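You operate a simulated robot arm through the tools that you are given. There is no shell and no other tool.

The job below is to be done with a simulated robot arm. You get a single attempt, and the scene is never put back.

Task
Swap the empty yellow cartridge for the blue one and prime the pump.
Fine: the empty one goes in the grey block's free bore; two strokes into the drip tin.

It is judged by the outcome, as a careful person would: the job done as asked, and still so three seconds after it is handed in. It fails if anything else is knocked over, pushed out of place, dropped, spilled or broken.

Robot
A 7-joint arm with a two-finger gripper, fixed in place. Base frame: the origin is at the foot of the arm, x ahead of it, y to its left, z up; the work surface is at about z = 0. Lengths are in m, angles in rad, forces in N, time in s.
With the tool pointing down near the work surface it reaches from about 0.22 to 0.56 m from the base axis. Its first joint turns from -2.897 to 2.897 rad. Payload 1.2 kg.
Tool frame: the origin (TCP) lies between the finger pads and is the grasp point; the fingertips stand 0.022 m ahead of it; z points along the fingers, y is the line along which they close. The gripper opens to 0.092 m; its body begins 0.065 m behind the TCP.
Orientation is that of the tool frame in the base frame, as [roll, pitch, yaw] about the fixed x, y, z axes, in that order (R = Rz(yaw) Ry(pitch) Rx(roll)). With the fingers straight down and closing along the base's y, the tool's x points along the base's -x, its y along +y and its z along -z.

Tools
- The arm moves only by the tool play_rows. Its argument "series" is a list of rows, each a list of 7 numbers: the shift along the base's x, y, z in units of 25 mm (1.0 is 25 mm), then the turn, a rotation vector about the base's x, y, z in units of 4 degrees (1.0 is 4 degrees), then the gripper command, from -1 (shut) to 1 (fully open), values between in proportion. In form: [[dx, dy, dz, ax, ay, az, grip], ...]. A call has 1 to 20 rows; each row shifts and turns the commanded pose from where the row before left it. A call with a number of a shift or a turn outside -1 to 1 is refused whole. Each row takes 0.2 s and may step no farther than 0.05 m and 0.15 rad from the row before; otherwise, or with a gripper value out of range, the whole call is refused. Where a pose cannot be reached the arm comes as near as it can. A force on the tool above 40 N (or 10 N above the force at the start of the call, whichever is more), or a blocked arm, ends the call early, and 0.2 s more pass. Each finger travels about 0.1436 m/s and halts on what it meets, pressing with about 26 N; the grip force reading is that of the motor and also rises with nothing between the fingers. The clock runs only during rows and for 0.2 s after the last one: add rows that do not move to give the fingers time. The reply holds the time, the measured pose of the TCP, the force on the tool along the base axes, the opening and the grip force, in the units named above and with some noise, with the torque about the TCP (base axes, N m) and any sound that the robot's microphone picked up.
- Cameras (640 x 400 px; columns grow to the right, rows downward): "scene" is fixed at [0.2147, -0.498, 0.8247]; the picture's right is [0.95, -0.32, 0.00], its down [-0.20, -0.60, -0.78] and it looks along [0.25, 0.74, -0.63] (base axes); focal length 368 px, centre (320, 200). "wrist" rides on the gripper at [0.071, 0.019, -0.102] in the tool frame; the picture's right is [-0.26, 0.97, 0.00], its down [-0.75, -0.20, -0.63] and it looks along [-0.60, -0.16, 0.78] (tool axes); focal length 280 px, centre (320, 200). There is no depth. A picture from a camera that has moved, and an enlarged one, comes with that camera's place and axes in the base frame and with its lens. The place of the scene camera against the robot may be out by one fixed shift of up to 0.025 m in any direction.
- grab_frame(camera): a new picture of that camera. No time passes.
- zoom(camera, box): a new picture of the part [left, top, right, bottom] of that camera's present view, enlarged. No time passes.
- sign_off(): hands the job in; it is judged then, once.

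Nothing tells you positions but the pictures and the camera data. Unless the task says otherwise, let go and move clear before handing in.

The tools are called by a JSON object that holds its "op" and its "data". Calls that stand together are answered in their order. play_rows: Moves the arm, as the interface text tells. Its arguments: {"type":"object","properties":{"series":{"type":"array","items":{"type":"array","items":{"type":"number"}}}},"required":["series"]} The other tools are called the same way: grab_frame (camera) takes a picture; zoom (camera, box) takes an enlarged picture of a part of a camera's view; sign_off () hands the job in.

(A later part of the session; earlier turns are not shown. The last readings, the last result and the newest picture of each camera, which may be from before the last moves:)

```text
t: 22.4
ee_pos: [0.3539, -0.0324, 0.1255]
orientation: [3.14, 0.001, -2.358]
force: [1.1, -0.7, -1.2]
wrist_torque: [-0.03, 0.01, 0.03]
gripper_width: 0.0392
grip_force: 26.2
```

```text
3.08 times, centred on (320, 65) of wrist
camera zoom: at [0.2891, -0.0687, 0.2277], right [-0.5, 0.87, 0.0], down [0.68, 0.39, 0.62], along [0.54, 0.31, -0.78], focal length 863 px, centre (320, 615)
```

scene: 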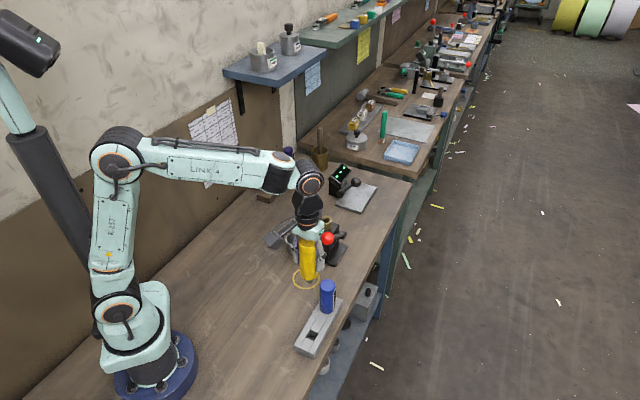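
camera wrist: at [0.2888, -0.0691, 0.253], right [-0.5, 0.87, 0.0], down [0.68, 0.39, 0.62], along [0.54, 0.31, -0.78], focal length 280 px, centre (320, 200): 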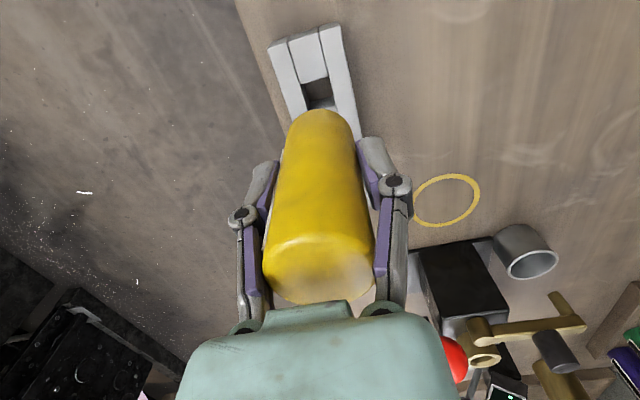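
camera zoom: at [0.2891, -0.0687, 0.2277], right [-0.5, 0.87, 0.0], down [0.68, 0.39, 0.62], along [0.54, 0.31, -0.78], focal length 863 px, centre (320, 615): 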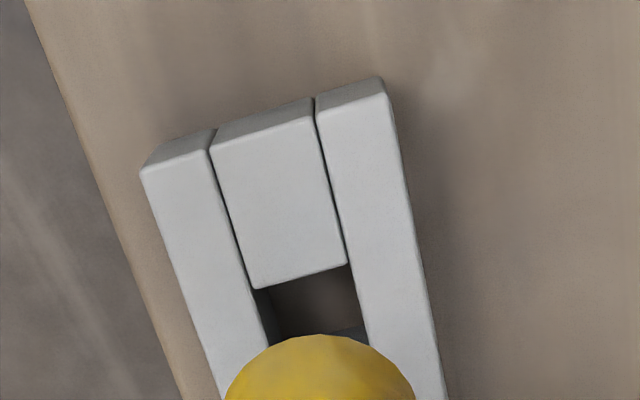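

The scene zoom and wrist view agree to within about 1–2 mm; the neck needs about +1 mm x and -1.5 mm y. I'll correct and lower to just above the bore, then check again.

{"op": "play_rows", "data": {"series": [[0.04, -0.055, -0.4, 0, 0, 0, -1], [0, 0, -0.4, 0, 0, 0, -1], [0, 0, -0.3, 0, 0, 0, -1], [0, 0, 0, 0, 0, 0, -1], [0, 0, 0, 0, 0, 0, -1]]}}

{"op": "zoom", "data": {"camera": "scene", "box": [300, 300, 350, 350]}}

{"op": "zoom", "data": {"camera": "wrist", "box": [270, 0, 370, 130]}}

```text
t: 23.6
ee_pos: [0.3551, -0.0349, 0.0981]
orientation: [3.14, 0.0, -2.359]
force: [-0.5, 0.7, -1.6]
wrist_torque: [0.0, 0.0, 0.03]
gripper_width: 0.0393
grip_force: 26.1
```

```text
8.00 times, centred on (325, 325) of scene
camera zoom: at [0.2147, -0.498, 0.8247], right [0.95, -0.32, 0.0], down [-0.2, -0.6, -0.78], along [0.25, 0.74, -0.63], focal length 2943 px, centre (280, -800)
```

zoom: 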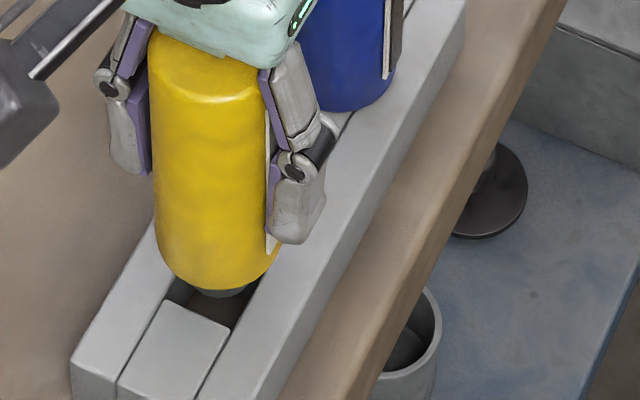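

```text
3.08 times, centred on (320, 65) of wrist
camera zoom: at [0.2911, -0.0705, 0.2001], right [-0.5, 0.87, 0.0], down [0.68, 0.39, 0.62], along [0.54, 0.31, -0.78], focal length 863 px, centre (320, 615)
```

zoom: 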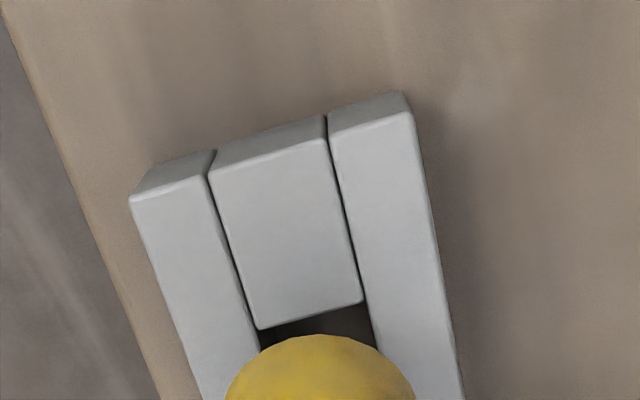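

{"op": "zoom", "data": {"camera": "scene", "box": [312, 322, 344, 346]}}

{"op": "zoom", "data": {"camera": "wrist", "box": [290, 85, 350, 130]}}

```text
16.00 times, centred on (328, 334) of scene
camera zoom: at [0.2147, -0.498, 0.8247], right [0.95, -0.32, 0.0], down [-0.2, -0.6, -0.78], along [0.25, 0.74, -0.63], focal length 5886 px, centre (192, -1944)
```

zoom: 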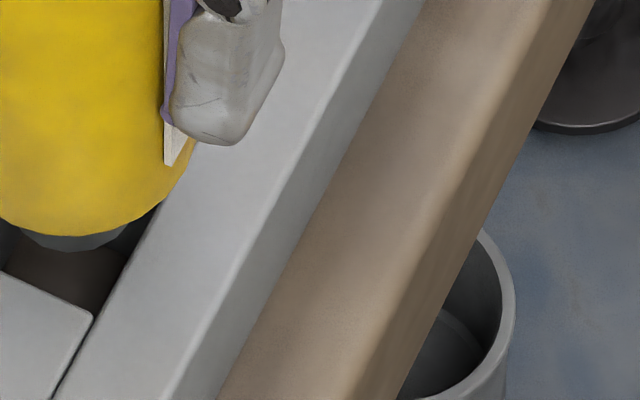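

```text
8.89 times, centred on (320, 108) of wrist
camera zoom: at [0.2911, -0.0705, 0.2001], right [-0.5, 0.87, 0.0], down [0.68, 0.39, 0.62], along [0.54, 0.31, -0.78], focal length 2492 px, centre (320, 1022)
```

zoom: 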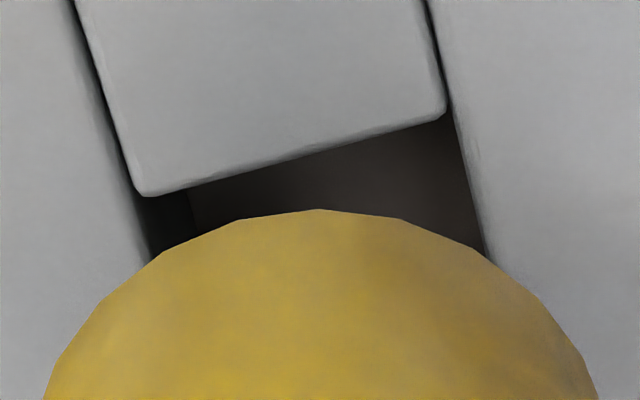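

Both views now agree on a small correction of about -1.4 mm x, +0.6 mm y. I make it and lower the neck into the bore, watching the force.

{"op": "play_rows", "data": {"series": [[-0.056, 0.024, 0, 0, 0, 0, -1], [0, 0, 0, 0, 0, 0, -1], [0, 0, -0.2, 0, 0, 0, -1], [0, 0, -0.2, 0, 0, 0, -1], [0, 0, -0.2, 0, 0, 0, -1], [0, 0, 0, 0, 0, 0, -1]]}}

{"op": "zoom", "data": {"camera": "scene", "box": [300, 300, 350, 350]}}

```text
t: 25.0
ee_pos: [0.3538, -0.0334, 0.0831]
orientation: [3.141, 0.0, -2.357]
force: [0.0, 0.4, -0.8]
wrist_torque: [-0.02, -0.04, 0.01]
gripper_width: 0.0393
grip_force: 26.1
```

```text
8.00 times, centred on (325, 325) of scene
camera zoom: at [0.2147, -0.498, 0.8247], right [0.95, -0.32, 0.0], down [-0.2, -0.6, -0.78], along [0.25, 0.74, -0.63], focal length 2943 px, centre (280, -800)
```

zoom: 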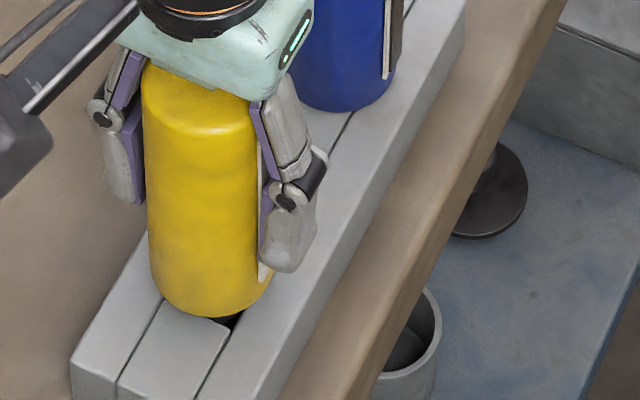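

No contact force, and the neck tip is inside the bore. I lower in small steps to find the seat.

{"op": "play_rows", "data": {"series": [[0, 0, -0.1, 0, 0, 0, -1], [0, 0, -0.1, 0, 0, 0, -1], [0, 0, 0, 0, 0, 0, -1]]}}

{"op": "play_rows", "data": {"series": [[0, 0, -0.1, 0, 0, 0, -1], [0, 0, 0, 0, 0, 0, -1]]}}

{"op": "play_rows", "data": {"series": [[0, 0, -0.06, 0, 0, 0, -1], [0, 0, 0, 0, 0, 0, -1]]}}

{"op": "zoom", "data": {"camera": "scene", "box": [300, 300, 350, 350]}}

```text
t: 25.8
ee_pos: [0.3538, -0.0349, 0.0788]
orientation: [3.139, -0.001, -2.359]
force: [0.8, 1.2, -2.0]
wrist_torque: [-0.01, 0.0, 0.02]
gripper_width: 0.0392
grip_force: 25.9
```

```text
t: 26.4
ee_pos: [0.3526, -0.0324, 0.0763]
orientation: [3.139, 0.0, -2.358]
force: [0.5, 0.4, -0.7]
wrist_torque: [0.04, 0.0, 0.03]
gripper_width: 0.0391
grip_force: 25.9
```

```text
t: 27.0
ee_pos: [0.3542, -0.0339, 0.0738]
orientation: [3.141, 0.0, -2.359]
force: [4.7, -4.4, -3.2]
wrist_torque: [0.57, -0.13, 0.07]
gripper_width: 0.039
grip_force: 26.1
```

```text
8.00 times, centred on (325, 325) of scene
camera zoom: at [0.2147, -0.498, 0.8247], right [0.95, -0.32, 0.0], down [-0.2, -0.6, -0.78], along [0.25, 0.74, -0.63], focal length 2943 px, centre (280, -800)
```

zoom: 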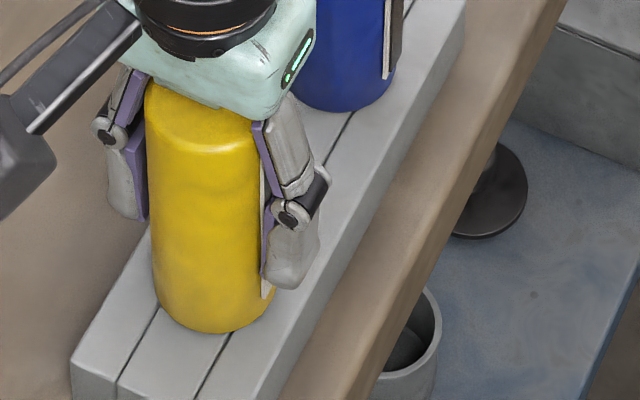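

{"op": "play_rows", "data": {"series": [[0, 0, 0, 0, 0, 0, -1], [0, 0, 0, 0, 0, 0, -1]]}}

{"op": "zoom", "data": {"camera": "scene", "box": [312, 318, 344, 342]}}

{"op": "grab_frame", "data": {"camera": "wrist"}}

```text
t: 27.6
ee_pos: [0.3551, -0.0343, 0.0742]
orientation: [3.141, 0.0, -2.359]
force: [8.0, -5.2, -2.5]
wrist_torque: [0.41, -0.12, 0.04]
gripper_width: 0.0388
grip_force: 26.1
```

```text
16.00 times, centred on (328, 330) of scene
camera zoom: at [0.2147, -0.498, 0.8247], right [0.95, -0.32, 0.0], down [-0.2, -0.6, -0.78], along [0.25, 0.74, -0.63], focal length 5886 px, centre (192, -1880)
```

zoom: 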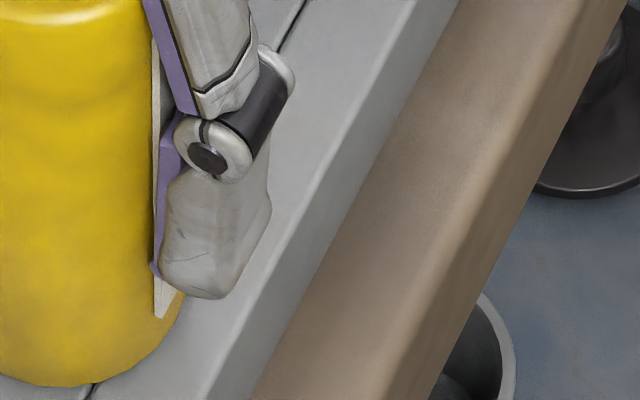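

```text
taken
camera wrist: at [0.2893, -0.0698, 0.1764], right [-0.49, 0.87, 0.0], down [0.68, 0.39, 0.63], along [0.54, 0.31, -0.78], focal length 280 px, centre (320, 200)
```

wrist: 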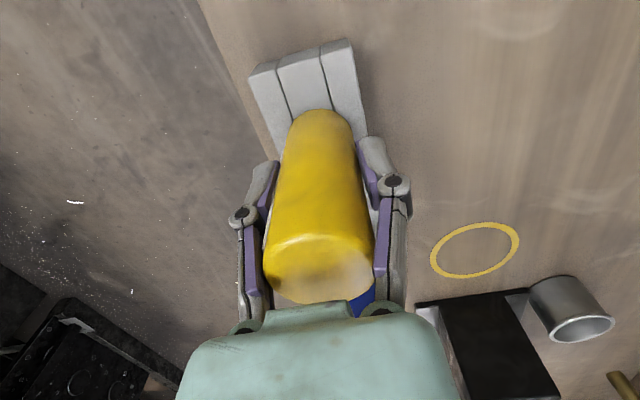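

{"op": "zoom", "data": {"camera": "wrist", "box": [280, 90, 370, 150]}}

{"op": "zoom", "data": {"camera": "scene", "box": [295, 315, 335, 345]}}

{"op": "zoom", "data": {"camera": "scene", "box": [300, 270, 350, 310]}}

```text
6.67 times, centred on (325, 120) of wrist
camera zoom: at [0.2893, -0.0698, 0.1764], right [-0.49, 0.87, 0.0], down [0.68, 0.39, 0.63], along [0.54, 0.31, -0.78], focal length 1869 px, centre (287, 733)
```

zoom: 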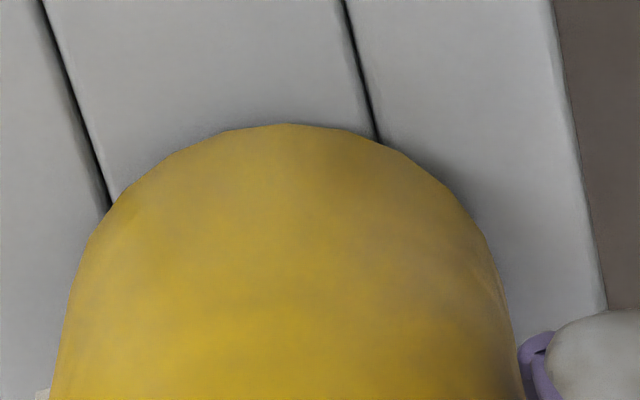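

```text
13.33 times, centred on (315, 330) of scene
camera zoom: at [0.2147, -0.498, 0.8247], right [0.95, -0.32, 0.0], down [-0.2, -0.6, -0.78], along [0.25, 0.74, -0.63], focal length 4905 px, centre (387, -1533)
```

zoom: 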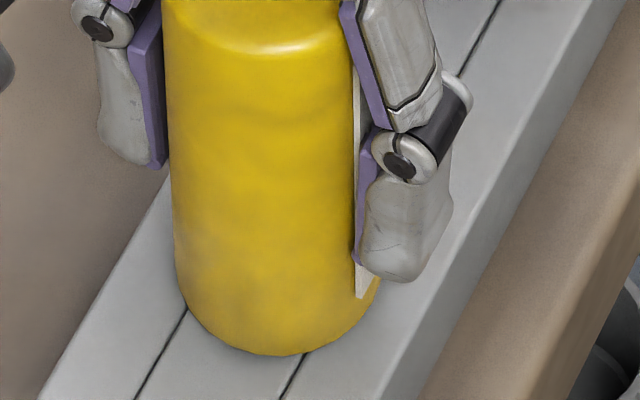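

```text
10.00 times, centred on (325, 290) of scene
camera zoom: at [0.2147, -0.498, 0.8247], right [0.95, -0.32, 0.0], down [-0.2, -0.6, -0.78], along [0.25, 0.74, -0.63], focal length 3679 px, centre (270, -700)
```

zoom: 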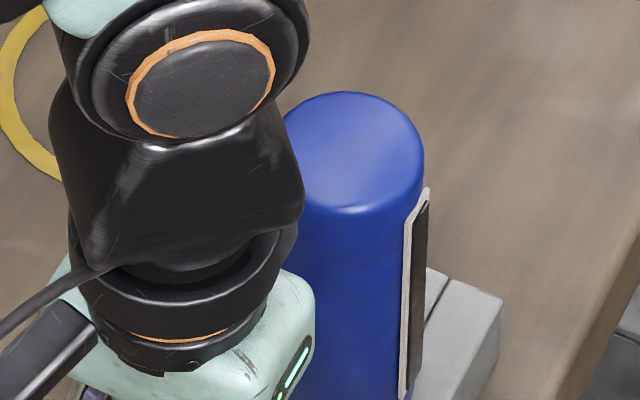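

{"op": "play_rows", "data": {"series": [[0, 0, -0.04, 0, 0, 0, -1], [0, 0, 0, 0, 0, 0, -1]]}}

{"op": "play_rows", "data": {"series": [[0, 0, -0.04, 0, 0, 0, -1], [0, 0, 0, 0, 0, 0, -1]]}}

```text
t: 28.2
ee_pos: [0.3542, -0.0343, 0.0735]
orientation: [3.141, 0.001, -2.358]
force: [3.4, -7.4, 17.5]
wrist_torque: [0.37, 0.02, -0.04]
gripper_width: 0.0389
grip_force: 25.4
```

```text
t: 28.7
ee_pos: [0.3552, -0.0342, 0.0732]
orientation: [3.139, -0.002, -2.359]
force: [-1.5, -0.4, 4.9]
wrist_torque: [0.21, 0.02, -0.02]
gripper_width: 0.0392
grip_force: 25.9
stopped in row 2: the force on the tool passed its limit at 42 N (the readings are from after the stop); the commanded pose is now the measured one
```

The body is seated: firm contact at TCP z≈0.0735, as tall as the blue one. Now I release yellow and rise straight up.

{"op": "play_rows", "data": {"series": [[0, 0, 0, 0, 0, 0, -0.1], [0, 0, 0, 0, 0, 0, 0.3], [0, 0, 0, 0, 0, 0, 0.7], [0, 0, 0, 0, 0, 0, 0.7]]}}

{"op": "grab_frame", "data": {"camera": "wrist"}}

{"op": "zoom", "data": {"camera": "scene", "box": [280, 270, 370, 360]}}

```text
t: 29.7
ee_pos: [0.3546, -0.0351, 0.074]
orientation: [3.141, -0.001, -2.359]
force: [-1.6, -0.6, 0.4]
wrist_torque: [0.01, 0.03, 0.01]
gripper_width: 0.0781
grip_force: 0.0
```

```text
taken
camera wrist: at [0.2896, -0.07, 0.1755], right [-0.49, 0.87, 0.0], down [0.68, 0.39, 0.62], along [0.54, 0.31, -0.78], focal length 280 px, centre (320, 200)
```

wrist: 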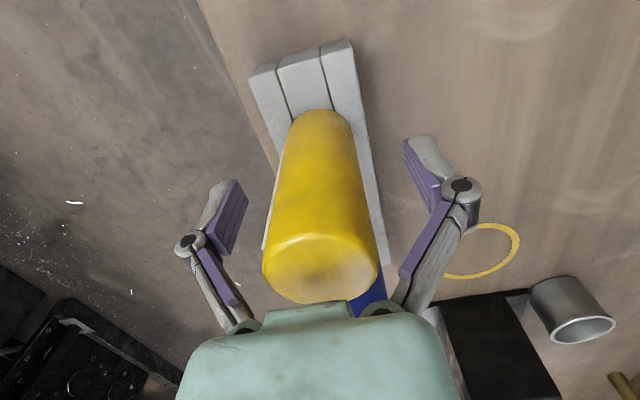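

```text
4.44 times, centred on (325, 315) of scene
camera zoom: at [0.2147, -0.498, 0.8247], right [0.95, -0.32, 0.0], down [-0.2, -0.6, -0.78], along [0.25, 0.74, -0.63], focal length 1635 px, centre (298, -311)
```

zoom: 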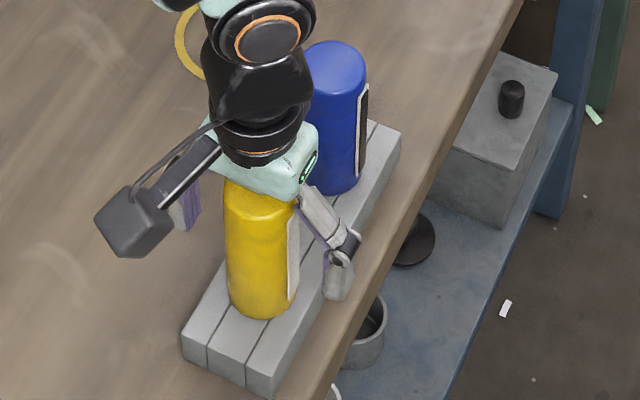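

Yellow stands upright on its own. I rise clear and move over the blue cartridge.

{"op": "play_rows", "data": {"series": [[0, 0, 0.5, 0, 0, 0, 0.8], [0, 0, 0.8, 0, 0, 0, 0.9], [0, 0, 0.8, 0, 0, 0, 1], [0, 0, 0.8, 0, 0, 0, 1], [0, 0, 0.8, 0, 0, 0, 1], [0, 0, 0.8, 0, 0, 0, 1], [0, 0, 0.8, 0, 0, 0, 1], [0.3, 0.3, 0, 0, 0, 0, 1], [0.3, 0.3, 0, 0, 0, 0, 1], [0, 0, 0, 0, 0, 0, 1]]}}

{"op": "grab_frame", "data": {"camera": "wrist"}}

{"op": "zoom", "data": {"camera": "scene", "box": [270, 260, 380, 370]}}

```text
t: 31.9
ee_pos: [0.37, -0.0207, 0.2072]
orientation: [-3.141, -0.002, -2.357]
force: [0.1, -0.7, 0.2]
wrist_torque: [-0.01, 0.02, 0.02]
gripper_width: 0.0923
grip_force: 0.1
```

```text
taken
camera wrist: at [0.3044, -0.0563, 0.3082], right [-0.49, 0.87, 0.0], down [0.68, 0.39, 0.62], along [0.54, 0.31, -0.78], focal length 280 px, centre (320, 200)
```

wrist: 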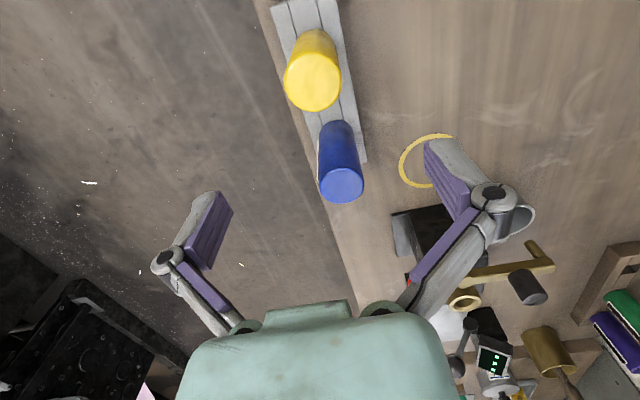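

```text
3.64 times, centred on (325, 315) of scene
camera zoom: at [0.2147, -0.498, 0.8247], right [0.95, -0.32, 0.0], down [-0.2, -0.6, -0.78], along [0.25, 0.74, -0.63], focal length 1338 px, centre (302, -218)
```

zoom: 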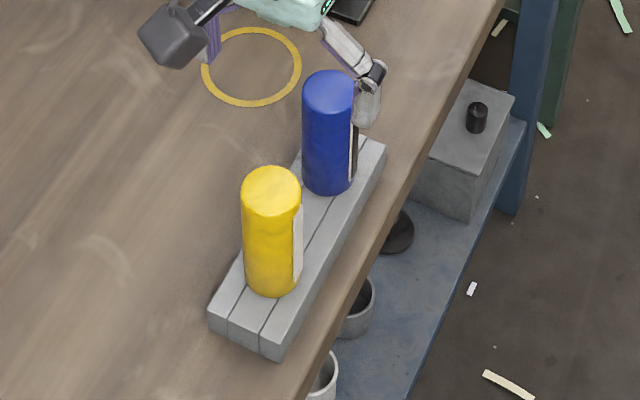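

{"op": "zoom", "data": {"camera": "wrist", "box": [270, 20, 380, 210]}}

{"op": "zoom", "data": {"camera": "wrist", "box": [300, 110, 380, 210]}}

```text
2.11 times, centred on (325, 115) of wrist
camera zoom: at [0.3044, -0.0563, 0.3082], right [-0.49, 0.87, 0.0], down [0.68, 0.39, 0.62], along [0.54, 0.31, -0.78], focal length 590 px, centre (310, 379)
```

zoom: 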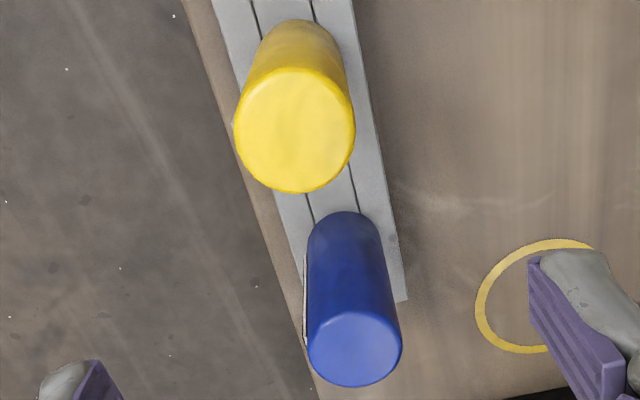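

```text
4.00 times, centred on (340, 160) of wrist
camera zoom: at [0.3044, -0.0563, 0.3082], right [-0.49, 0.87, 0.0], down [0.68, 0.39, 0.62], along [0.54, 0.31, -0.78], focal length 1122 px, centre (240, 360)
```

zoom: 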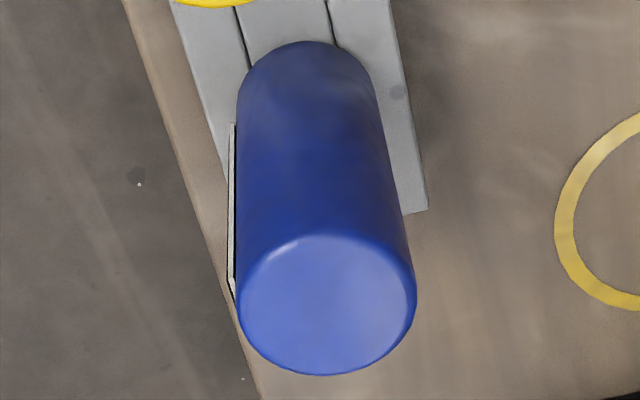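

Blue's axis measures (0.414, 0.027), its top level with yellow's. I'll go over it and come down in two stages.

{"op": "play_rows", "data": {"series": [[0.6, 0.627, 0, 0, 0, 0, 1], [0.6, 0.627, 0, 0, 0, 0, 1], [0.6, 0.627, 0, 0, 0, 0, 1], [0, 0, -0.5, 0, 0, 0, 1], [0, 0, -0.5, 0, 0, 0, 1], [0, 0, -0.5, 0, 0, 0, 1], [0, 0, 0, 0, 0, 0, 1]]}}

{"op": "grab_frame", "data": {"camera": "wrist"}}

{"op": "zoom", "data": {"camera": "scene", "box": [270, 230, 380, 350]}}

```text
t: 33.5
ee_pos: [0.4143, 0.028, 0.1694]
orientation: [-3.141, 0.001, -2.359]
force: [-0.1, -0.3, 0.2]
wrist_torque: [0.02, 0.01, 0.03]
gripper_width: 0.0918
grip_force: 0.1
```

```text
taken
camera wrist: at [0.3493, -0.0076, 0.2704], right [-0.49, 0.87, 0.0], down [0.68, 0.39, 0.62], along [0.54, 0.31, -0.78], focal length 280 px, centre (320, 200)
```

wrist: 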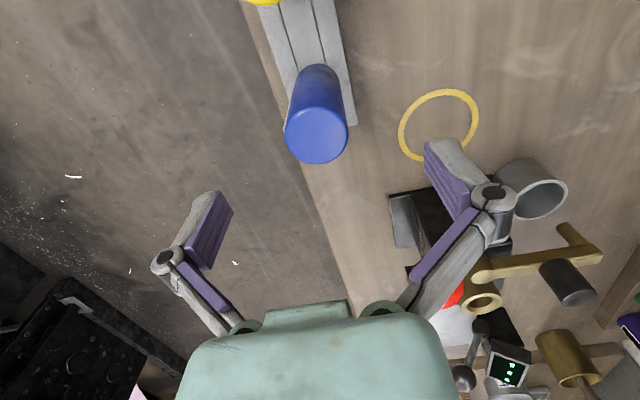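

```text
3.33 times, centred on (325, 290) of scene
camera zoom: at [0.2147, -0.498, 0.8247], right [0.95, -0.32, 0.0], down [-0.2, -0.6, -0.78], along [0.25, 0.74, -0.63], focal length 1226 px, centre (303, -100)
```

zoom: 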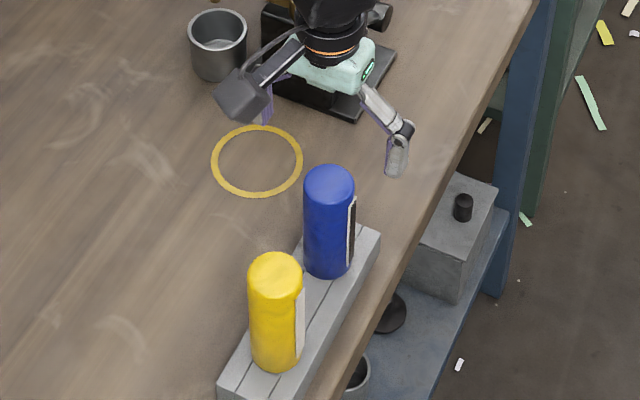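

{"op": "zoom", "data": {"camera": "wrist", "box": [270, 50, 370, 175]}}

```text
3.20 times, centred on (320, 112) of wrist
camera zoom: at [0.3493, -0.0076, 0.2704], right [-0.49, 0.87, 0.0], down [0.68, 0.39, 0.62], along [0.54, 0.31, -0.78], focal length 897 px, centre (320, 480)
```

zoom: 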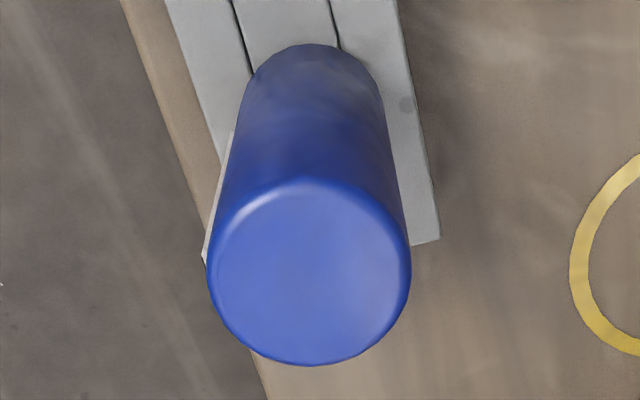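

{"op": "play_rows", "data": {"series": [[0.02, -0.112, 0, 0, 0, 0, 1], [0, 0, -0.6, 0, 0, 0, 1], [0, 0, -0.6, 0, 0, 0, 1], [0, 0, -0.6, 0, 0, 0, 1], [0, 0, -0.6, 0, 0, 0, 1], [0, 0, -0.6, 0, 0, 0, 1], [0, 0, -0.6, 0, 0, 0, 1], [0, 0, -0.24, 0, 0, 0, 1], [0, 0, 0, 0, 0, 0, 1]]}}

{"op": "grab_frame", "data": {"camera": "wrist"}}

{"op": "zoom", "data": {"camera": "scene", "box": [280, 250, 380, 350]}}

```text
t: 35.5
ee_pos: [0.4153, 0.0256, 0.074]
orientation: [3.139, 0.0, -2.358]
force: [0.0, -0.8, 0.0]
wrist_torque: [-0.02, -0.01, 0.03]
gripper_width: 0.0919
grip_force: 0.2
```

```text
taken
camera wrist: at [0.3499, -0.0102, 0.175], right [-0.49, 0.87, 0.0], down [0.68, 0.39, 0.62], along [0.54, 0.31, -0.78], focal length 280 px, centre (320, 200)
```

wrist: 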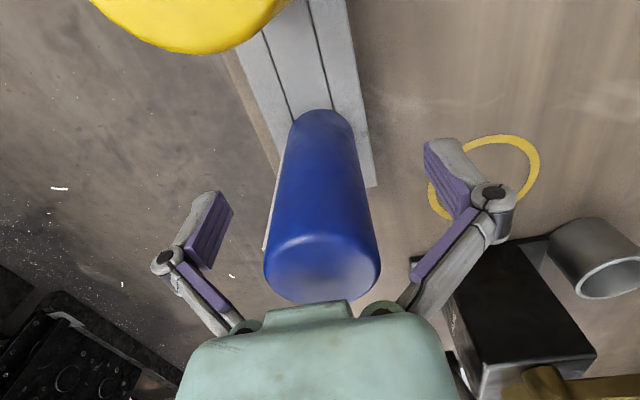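

```text
4.00 times, centred on (330, 300) of scene
camera zoom: at [0.2147, -0.498, 0.8247], right [0.95, -0.32, 0.0], down [-0.2, -0.6, -0.78], along [0.25, 0.74, -0.63], focal length 1472 px, centre (280, -200)
```

zoom: 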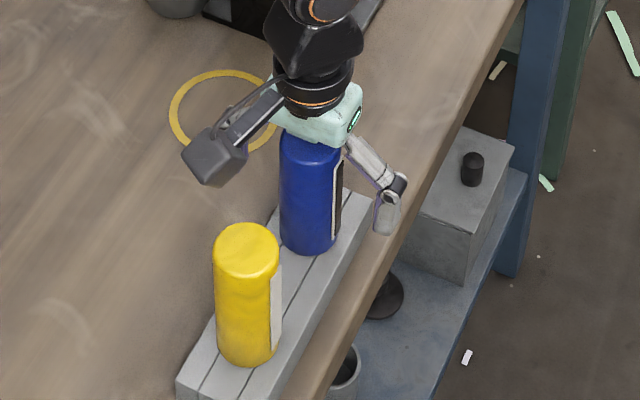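

Blue sits in the fingers exactly as yellow did. I close and lift.

{"op": "play_rows", "data": {"series": [[0, 0, 0, 0, 0, 0, 0], [0, 0, 0, 0, 0, 0, -0.5], [0, 0, 0, 0, 0, 0, -1], [0, 0, 0, 0, 0, 0, -1], [0, 0, 0, 0, 0, 0, -1]]}}

{"op": "grab_frame", "data": {"camera": "wrist"}}

```text
t: 36.7
ee_pos: [0.4152, 0.0263, 0.0736]
orientation: [3.139, 0.001, -2.356]
force: [-9.0, 2.7, 15.4]
wrist_torque: [-0.08, -0.03, 0.02]
gripper_width: 0.0388
grip_force: 26.5
```

```text
taken
camera wrist: at [0.3499, -0.0101, 0.1756], right [-0.5, 0.87, 0.0], down [0.68, 0.39, 0.63], along [0.54, 0.31, -0.78], focal length 280 px, centre (320, 200)
```

wrist: 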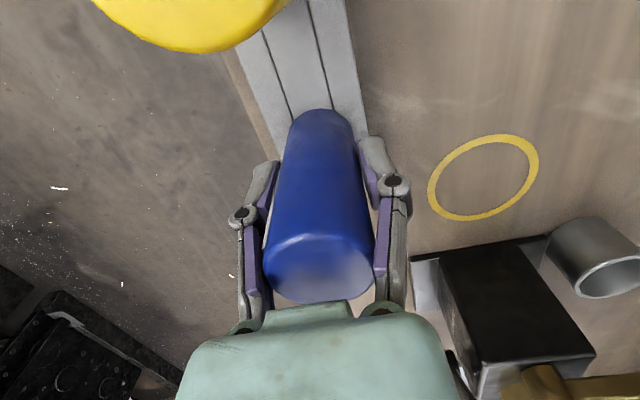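

{"op": "play_rows", "data": {"series": [[0, 0, 0.2, 0, 0, 0, -1], [0, 0, 0.2, 0, 0, 0, -1], [0, 0, 0.2, 0, 0, 0, -1], [0, 0, 0.2, 0, 0, 0, -1], [0, 0, 0.2, 0, 0, 0, -1], [0, 0, 0.2, 0, 0, 0, -1], [0, 0, 0, 0, 0, 0, -1]]}}

{"op": "zoom", "data": {"camera": "scene", "box": [290, 240, 370, 340]}}

{"op": "grab_frame", "data": {"camera": "wrist"}}

```text
t: 38.3
ee_pos: [0.4155, 0.0251, 0.1035]
orientation: [-3.141, 0.0, -2.36]
force: [0.0, 0.4, -1.1]
wrist_torque: [0.02, 0.01, -0.02]
gripper_width: 0.0387
grip_force: 26.1
```

```text
4.00 times, centred on (330, 290) of scene
camera zoom: at [0.2147, -0.498, 0.8247], right [0.95, -0.32, 0.0], down [-0.2, -0.6, -0.78], along [0.25, 0.74, -0.63], focal length 1472 px, centre (280, -160)
```

zoom: 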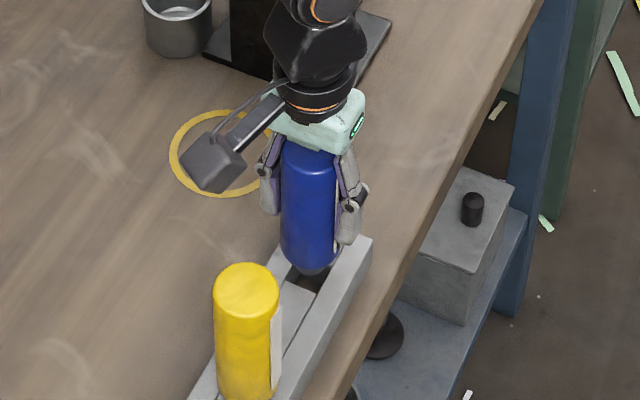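

```text
taken
camera wrist: at [0.3504, -0.0104, 0.2048], right [-0.49, 0.87, 0.0], down [0.68, 0.39, 0.63], along [0.54, 0.31, -0.78], focal length 280 px, centre (320, 200)
```

wrist: 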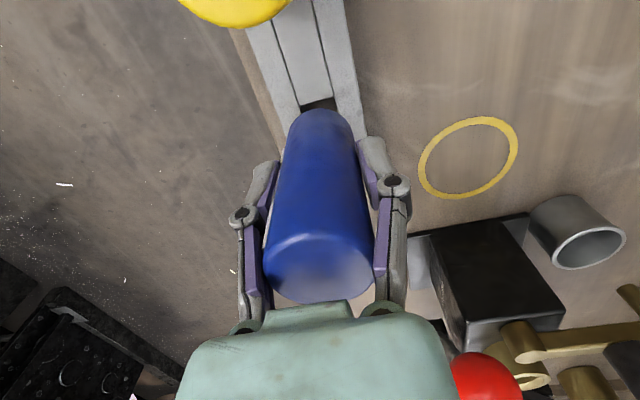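

Blue is out and yellow stays put. I compare blue's place in the hand with yellow's, then lift and carry it back along the same safe route.

{"op": "zoom", "data": {"camera": "wrist", "box": [290, 85, 350, 130]}}

{"op": "play_rows", "data": {"series": [[0, 0, 0.7, 0, 0, 0, -1], [0, 0, 0.8, 0, 0, 0, -1], [0, 0, 0.8, 0, 0, 0, -1], [0, 0, 0.8, 0, 0, 0, -1], [0, 0, 0.8, 0, 0, 0, -1], [0, 0, 0.8, 0, 0, 0, -1], [0, 0, 0.8, 0, 0, 0, -1], [0, 0, 0.8, 0, 0, 0, -1], [0, 0, 0.8, 0, 0, 0, -1], [0, 0, 0.55, 0, 0, 0, -1], [0.105, 0.8, 0, 0, 0, 0, -1], [0.105, 0.8, 0, 0, 0, 0, -1], [0.105, 0.8, 0, 0, 0, 0, -1], [0.105, 0.8, 0, 0, 0, 0, -1], [0.105, 0.8, 0, 0, 0, 0, -1], [0.105, 0.8, 0, 0, 0, 0, -1], [0.105, 0.8, 0, 0, 0, 0, -1], [0.105, 0.8, 0, 0, 0, 0, -1], [0, 0, 0, 0, 0, 0, -1]]}}

{"op": "grab_frame", "data": {"camera": "wrist"}}

{"op": "grab_frame", "data": {"camera": "scene"}}

```text
8.89 times, centred on (320, 108) of wrist
camera zoom: at [0.3504, -0.0104, 0.2048], right [-0.49, 0.87, 0.0], down [0.68, 0.39, 0.63], along [0.54, 0.31, -0.78], focal length 2492 px, centre (320, 1022)
```

zoom: 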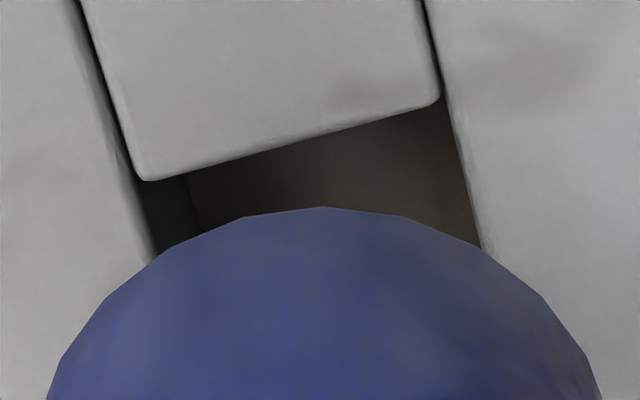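

```text
t: 42.3
ee_pos: [0.4366, 0.1856, 0.2943]
orientation: [3.14, 0.001, -2.361]
force: [-0.2, -0.5, -1.7]
wrist_torque: [0.0, -0.02, 0.01]
gripper_width: 0.0384
grip_force: 26.6
```

```text
taken
camera wrist: at [0.3714, 0.1501, 0.3958], right [-0.49, 0.87, 0.0], down [0.68, 0.39, 0.62], along [0.54, 0.31, -0.78], focal length 280 px, centre (320, 200)
```

wrist: 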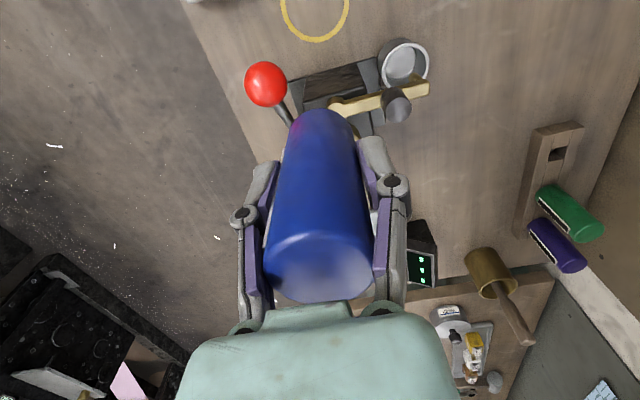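

```text
taken
```

scene: 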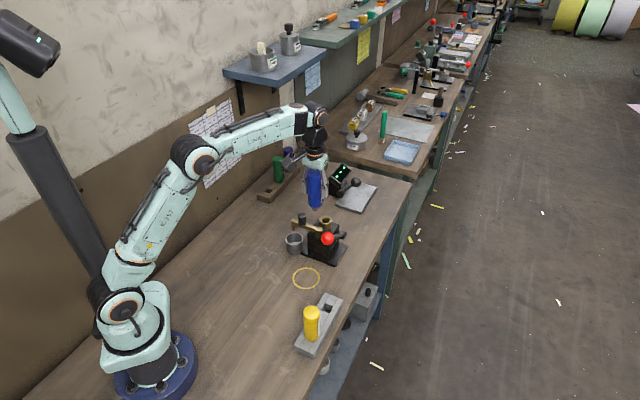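

Blue's position in the hand matches yellow's to about 0.3 mm, so the pump target is the same TCP as before, (0.4861, 0.2459). I move over the socket and check.

{"op": "play_rows", "data": {"series": [[0.495, 0.603, -0.5, 0, 0, 0, -1], [0.495, 0.603, -0.6, 0, 0, 0, -1], [0.495, 0.603, -0.65, 0, 0, 0, -1], [0.495, 0.603, -0.65, 0, 0, 0, -1], [0, 0, -0.3, 0, 0, 0, -1], [0, 0, 0, 0, 0, 0, -1], [0, 0, 0, 0, 0, 0, -1]]}}

{"op": "zoom", "data": {"camera": "wrist", "box": [270, 50, 370, 140]}}

{"op": "zoom", "data": {"camera": "scene", "box": [305, 195, 350, 230]}}

{"op": "zoom", "data": {"camera": "scene", "box": [270, 150, 380, 270]}}

```text
t: 43.9
ee_pos: [0.4853, 0.2456, 0.2275]
orientation: [-3.141, 0.001, -2.359]
force: [0.3, 0.5, -1.3]
wrist_torque: [0.0, 0.05, 0.02]
gripper_width: 0.0385
grip_force: 25.6
```

```text
4.44 times, centred on (320, 95) of wrist
camera zoom: at [0.4202, 0.2095, 0.3284], right [-0.49, 0.87, 0.0], down [0.68, 0.39, 0.62], along [0.54, 0.31, -0.78], focal length 1246 px, centre (320, 667)
```

zoom: 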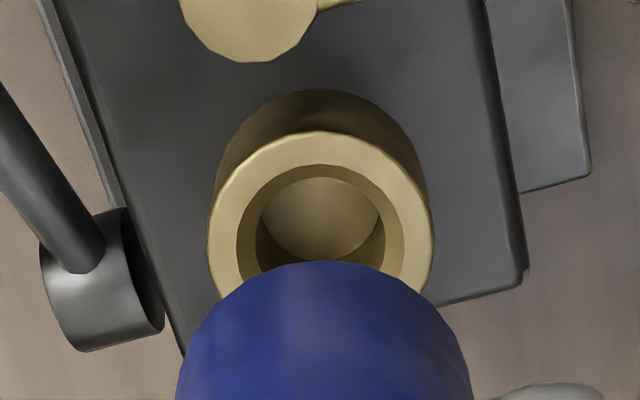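

```text
11.43 times, centred on (328, 212) of scene
camera zoom: at [0.2147, -0.498, 0.8247], right [0.95, -0.32, 0.0], down [-0.2, -0.6, -0.78], along [0.25, 0.74, -0.63], focal length 4204 px, centre (234, 57)
```

zoom: 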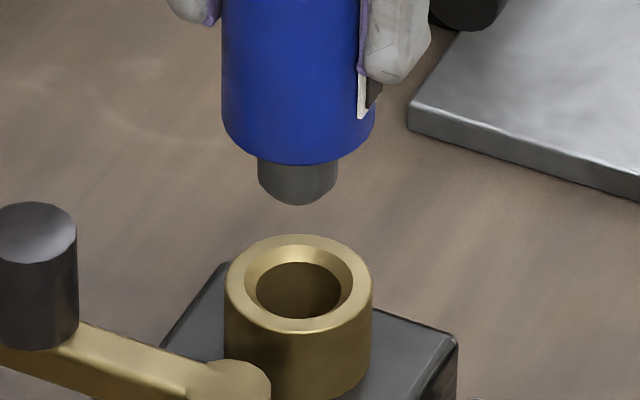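

```text
3.33 times, centred on (325, 210) of scene
camera zoom: at [0.2147, -0.498, 0.8247], right [0.95, -0.32, 0.0], down [-0.2, -0.6, -0.78], along [0.25, 0.74, -0.63], focal length 1226 px, centre (303, 167)
```

zoom: 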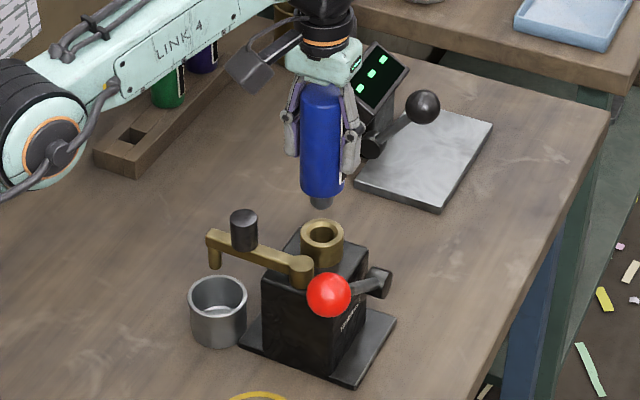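

Alignment matches how yellow left the socket, in both views. I lower to the mouth, then gently in.

{"op": "play_rows", "data": {"series": [[0, 0, -0.4, 0, 0, 0, -1], [0, 0, -0.4, 0, 0, 0, -1], [0, 0, -0.4, 0, 0, 0, -1], [0, 0, 0, 0, 0, 0, -1], [0, 0, 0, 0, 0, 0, -1]]}}

{"op": "zoom", "data": {"camera": "scene", "box": [305, 195, 350, 230]}}

{"op": "zoom", "data": {"camera": "wrist", "box": [270, 50, 370, 140]}}

```text
t: 45.1
ee_pos: [0.4849, 0.2459, 0.1972]
orientation: [3.141, -0.002, -2.361]
force: [-0.3, 0.2, -1.9]
wrist_torque: [-0.01, 0.01, 0.0]
gripper_width: 0.038
grip_force: 27.0
```

```text
11.43 times, centred on (328, 212) of scene
camera zoom: at [0.2147, -0.498, 0.8247], right [0.95, -0.32, 0.0], down [-0.2, -0.6, -0.78], along [0.25, 0.74, -0.63], focal length 4204 px, centre (234, 57)
```

zoom: 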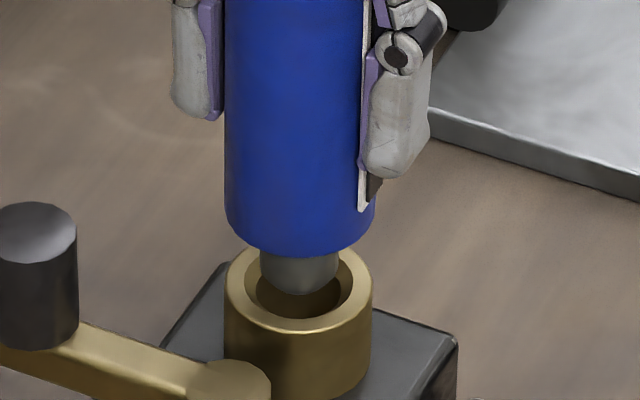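

```text
4.44 times, centred on (320, 95) of wrist
camera zoom: at [0.4207, 0.209, 0.2989], right [-0.49, 0.87, 0.0], down [0.68, 0.39, 0.62], along [0.54, 0.31, -0.78], focal length 1246 px, centre (320, 667)
```

zoom: 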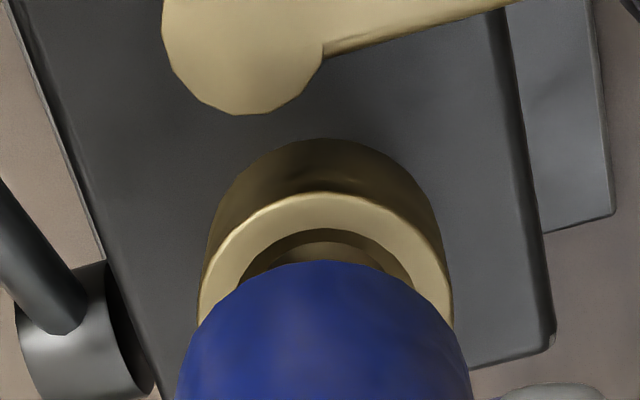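

{"op": "play_rows", "data": {"series": [[0, 0, -0.12, 0, 0, 0, -1], [0, 0, -0.12, 0, 0, 0, -1], [0, 0, -0.12, 0, 0, 0, -1], [0, 0, -0.12, 0, 0, 0, -1], [0, 0, 0, 0, 0, 0, -1]]}}

{"op": "zoom", "data": {"camera": "scene", "box": [305, 195, 350, 230]}}

```text
t: 46.3
ee_pos: [0.4856, 0.2443, 0.1856]
orientation: [-3.14, -0.001, -2.358]
force: [-0.6, -0.3, -1.2]
wrist_torque: [-0.01, 0.01, -0.01]
gripper_width: 0.0381
grip_force: 26.1
```

```text
11.43 times, centred on (328, 212) of scene
camera zoom: at [0.2147, -0.498, 0.8247], right [0.95, -0.32, 0.0], down [-0.2, -0.6, -0.78], along [0.25, 0.74, -0.63], focal length 4204 px, centre (234, 57)
```

zoom: 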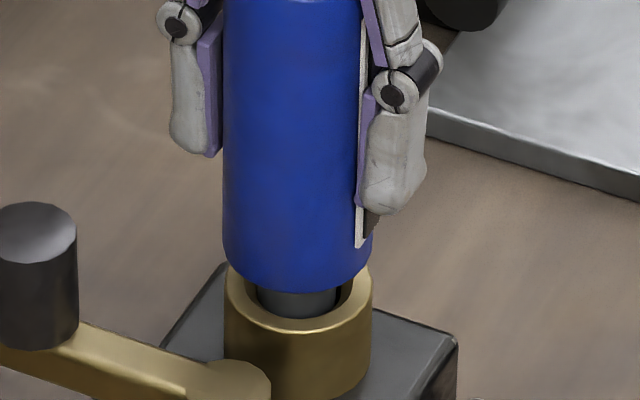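

{"op": "play_rows", "data": {"series": [[0, 0, -0.1, 0, 0, 0, -1], [0, 0, -0.1, 0, 0, 0, -1], [0, 0, 0, 0, 0, 0, -1]]}}

{"op": "play_rows", "data": {"series": [[0, 0, -0.1, 0, 0, 0, -1], [0, 0, -0.1, 0, 0, 0, -1], [0, 0, 0, 0, 0, 0, -1]]}}

{"op": "zoom", "data": {"camera": "scene", "box": [305, 195, 350, 230]}}

```text
t: 47.1
ee_pos: [0.4842, 0.2466, 0.1801]
orientation: [3.142, 0.0, -2.359]
force: [0.2, -0.7, -1.1]
wrist_torque: [0.0, 0.02, 0.02]
gripper_width: 0.0383
grip_force: 25.9
```

```text
t: 47.9
ee_pos: [0.4855, 0.2449, 0.174]
orientation: [3.141, 0.0, -2.36]
force: [2.0, -3.9, -0.5]
wrist_torque: [0.08, -0.47, 0.17]
gripper_width: 0.0378
grip_force: 26.1
```

```text
11.43 times, centred on (328, 212) of scene
camera zoom: at [0.2147, -0.498, 0.8247], right [0.95, -0.32, 0.0], down [-0.2, -0.6, -0.78], along [0.25, 0.74, -0.63], focal length 4204 px, centre (234, 57)
```

zoom: 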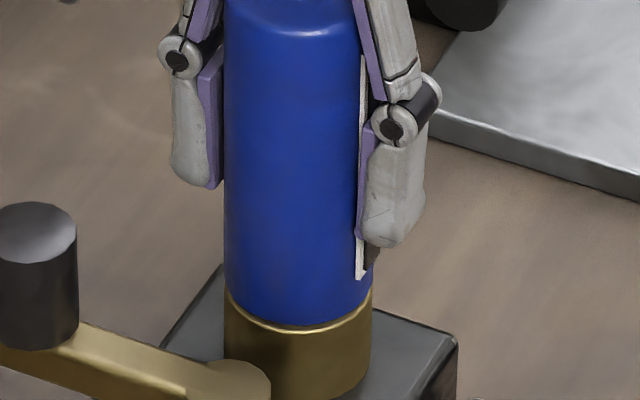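

{"op": "play_rows", "data": {"series": [[0, 0, -0.04, 0, 0, 0, -1], [0, 0, 0, 0, 0, 0, -1]]}}

{"op": "play_rows", "data": {"series": [[0, 0, -0.04, 0, 0, 0, -1], [0, 0, 0, 0, 0, 0, -1]]}}

{"op": "zoom", "data": {"camera": "scene", "box": [305, 195, 350, 230]}}

```text
t: 48.5
ee_pos: [0.4867, 0.2455, 0.1738]
orientation: [-3.141, 0.002, -2.36]
force: [3.6, -6.3, 4.3]
wrist_torque: [0.11, -0.25, 0.02]
gripper_width: 0.0381
grip_force: 25.8
```

```text
t: 49.1
ee_pos: [0.4858, 0.2457, 0.1741]
orientation: [-3.142, 0.001, -2.36]
force: [0.1, -8.6, 15.0]
wrist_torque: [0.03, 0.0, -0.06]
gripper_width: 0.0378
grip_force: 25.6
```

```text
11.43 times, centred on (328, 212) of scene
camera zoom: at [0.2147, -0.498, 0.8247], right [0.95, -0.32, 0.0], down [-0.2, -0.6, -0.78], along [0.25, 0.74, -0.63], focal length 4204 px, centre (234, 57)
```

zoom: 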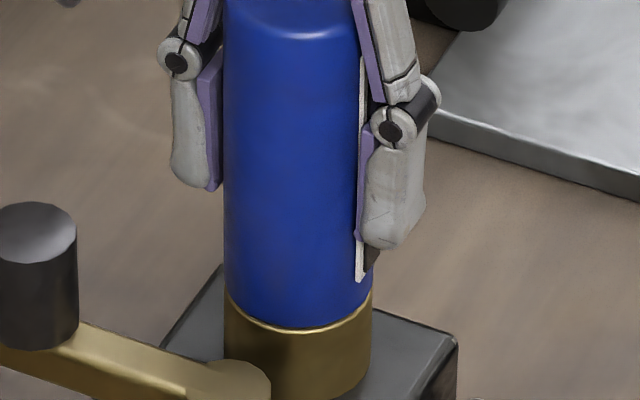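

{"op": "play_rows", "data": {"series": [[0, 0, -0.04, 0, 0, 0, -1], [0, 0, 0, 0, 0, 0, -1]]}}

{"op": "zoom", "data": {"camera": "scene", "box": [310, 210, 345, 240]}}

{"op": "zoom", "data": {"camera": "wrist", "box": [270, 60, 370, 150]}}

```text
t: 49.7
ee_pos: [0.4865, 0.2452, 0.1744]
orientation: [3.14, 0.001, -2.359]
force: [-11.5, -12.0, 36.6]
wrist_torque: [-0.09, 0.37, -0.09]
gripper_width: 0.0378
grip_force: 26.0
```

```text
13.33 times, centred on (328, 225) of scene
camera zoom: at [0.2147, -0.498, 0.8247], right [0.95, -0.32, 0.0], down [-0.2, -0.6, -0.78], along [0.25, 0.74, -0.63], focal length 4905 px, centre (220, -133)
```

zoom: 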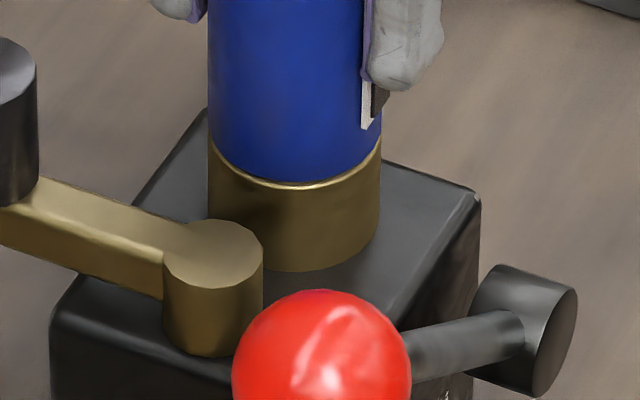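

```text
4.44 times, centred on (320, 105) of wrist
camera zoom: at [0.4203, 0.2095, 0.2754], right [-0.49, 0.87, 0.0], down [0.68, 0.39, 0.63], along [0.54, 0.31, -0.78], focal length 1246 px, centre (320, 622)
```

zoom: 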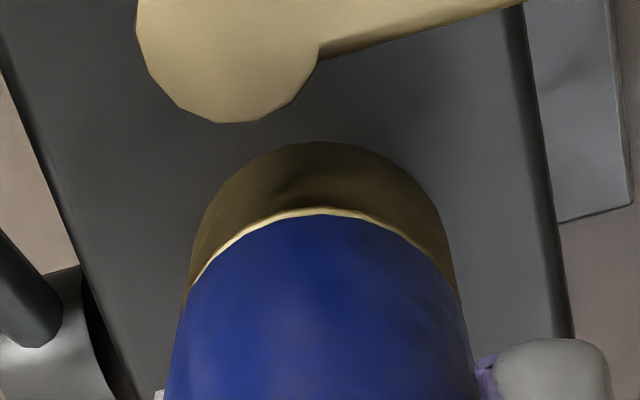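

Firm, immobile seat (37 N with no travel). I relieve the pressing force slightly and open the fingers.

{"op": "play_rows", "data": {"series": [[0, 0, 0.05, 0, 0, 0, -1], [0, 0, 0, 0, 0, 0, -0.1], [0, 0, 0, 0, 0, 0, 0.3], [0, 0, 0, 0, 0, 0, 0.8], [0, 0, 0, 0, 0, 0, 1], [0, 0, 0, 0, 0, 0, 1]]}}

{"op": "grab_frame", "data": {"camera": "wrist"}}

{"op": "zoom", "data": {"camera": "scene", "box": [280, 170, 370, 270]}}

```text
t: 51.1
ee_pos: [0.4854, 0.2458, 0.1736]
orientation: [-3.139, 0.0, -2.359]
force: [0.2, 0.2, 0.0]
wrist_torque: [-0.02, -0.01, -0.03]
gripper_width: 0.0918
grip_force: 0.1
```

```text
taken
camera wrist: at [0.4206, 0.2095, 0.2748], right [-0.49, 0.87, 0.0], down [0.68, 0.39, 0.62], along [0.54, 0.31, -0.78], focal length 280 px, centre (320, 200)
```

wrist: 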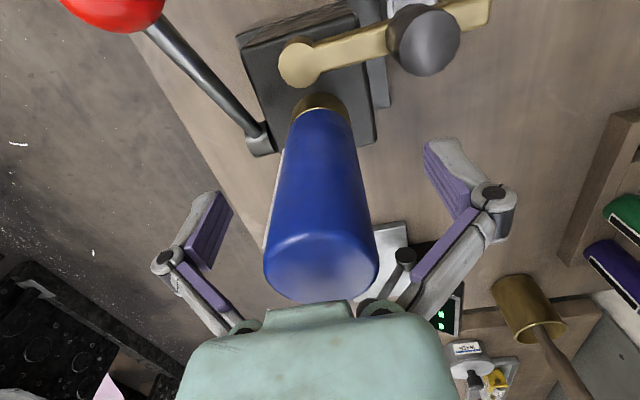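

```text
4.00 times, centred on (325, 220) of scene
camera zoom: at [0.2147, -0.498, 0.8247], right [0.95, -0.32, 0.0], down [-0.2, -0.6, -0.78], along [0.25, 0.74, -0.63], focal length 1472 px, centre (300, 120)
```

zoom: 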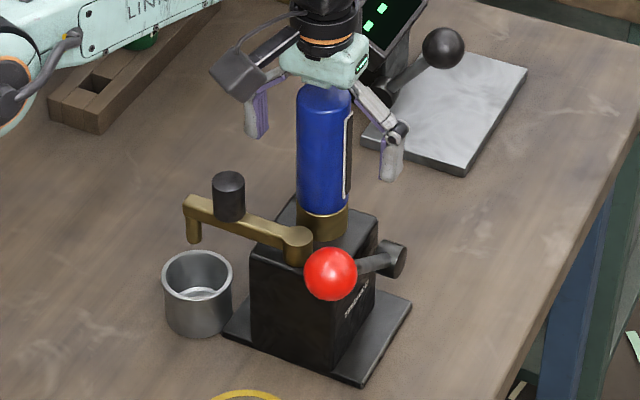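

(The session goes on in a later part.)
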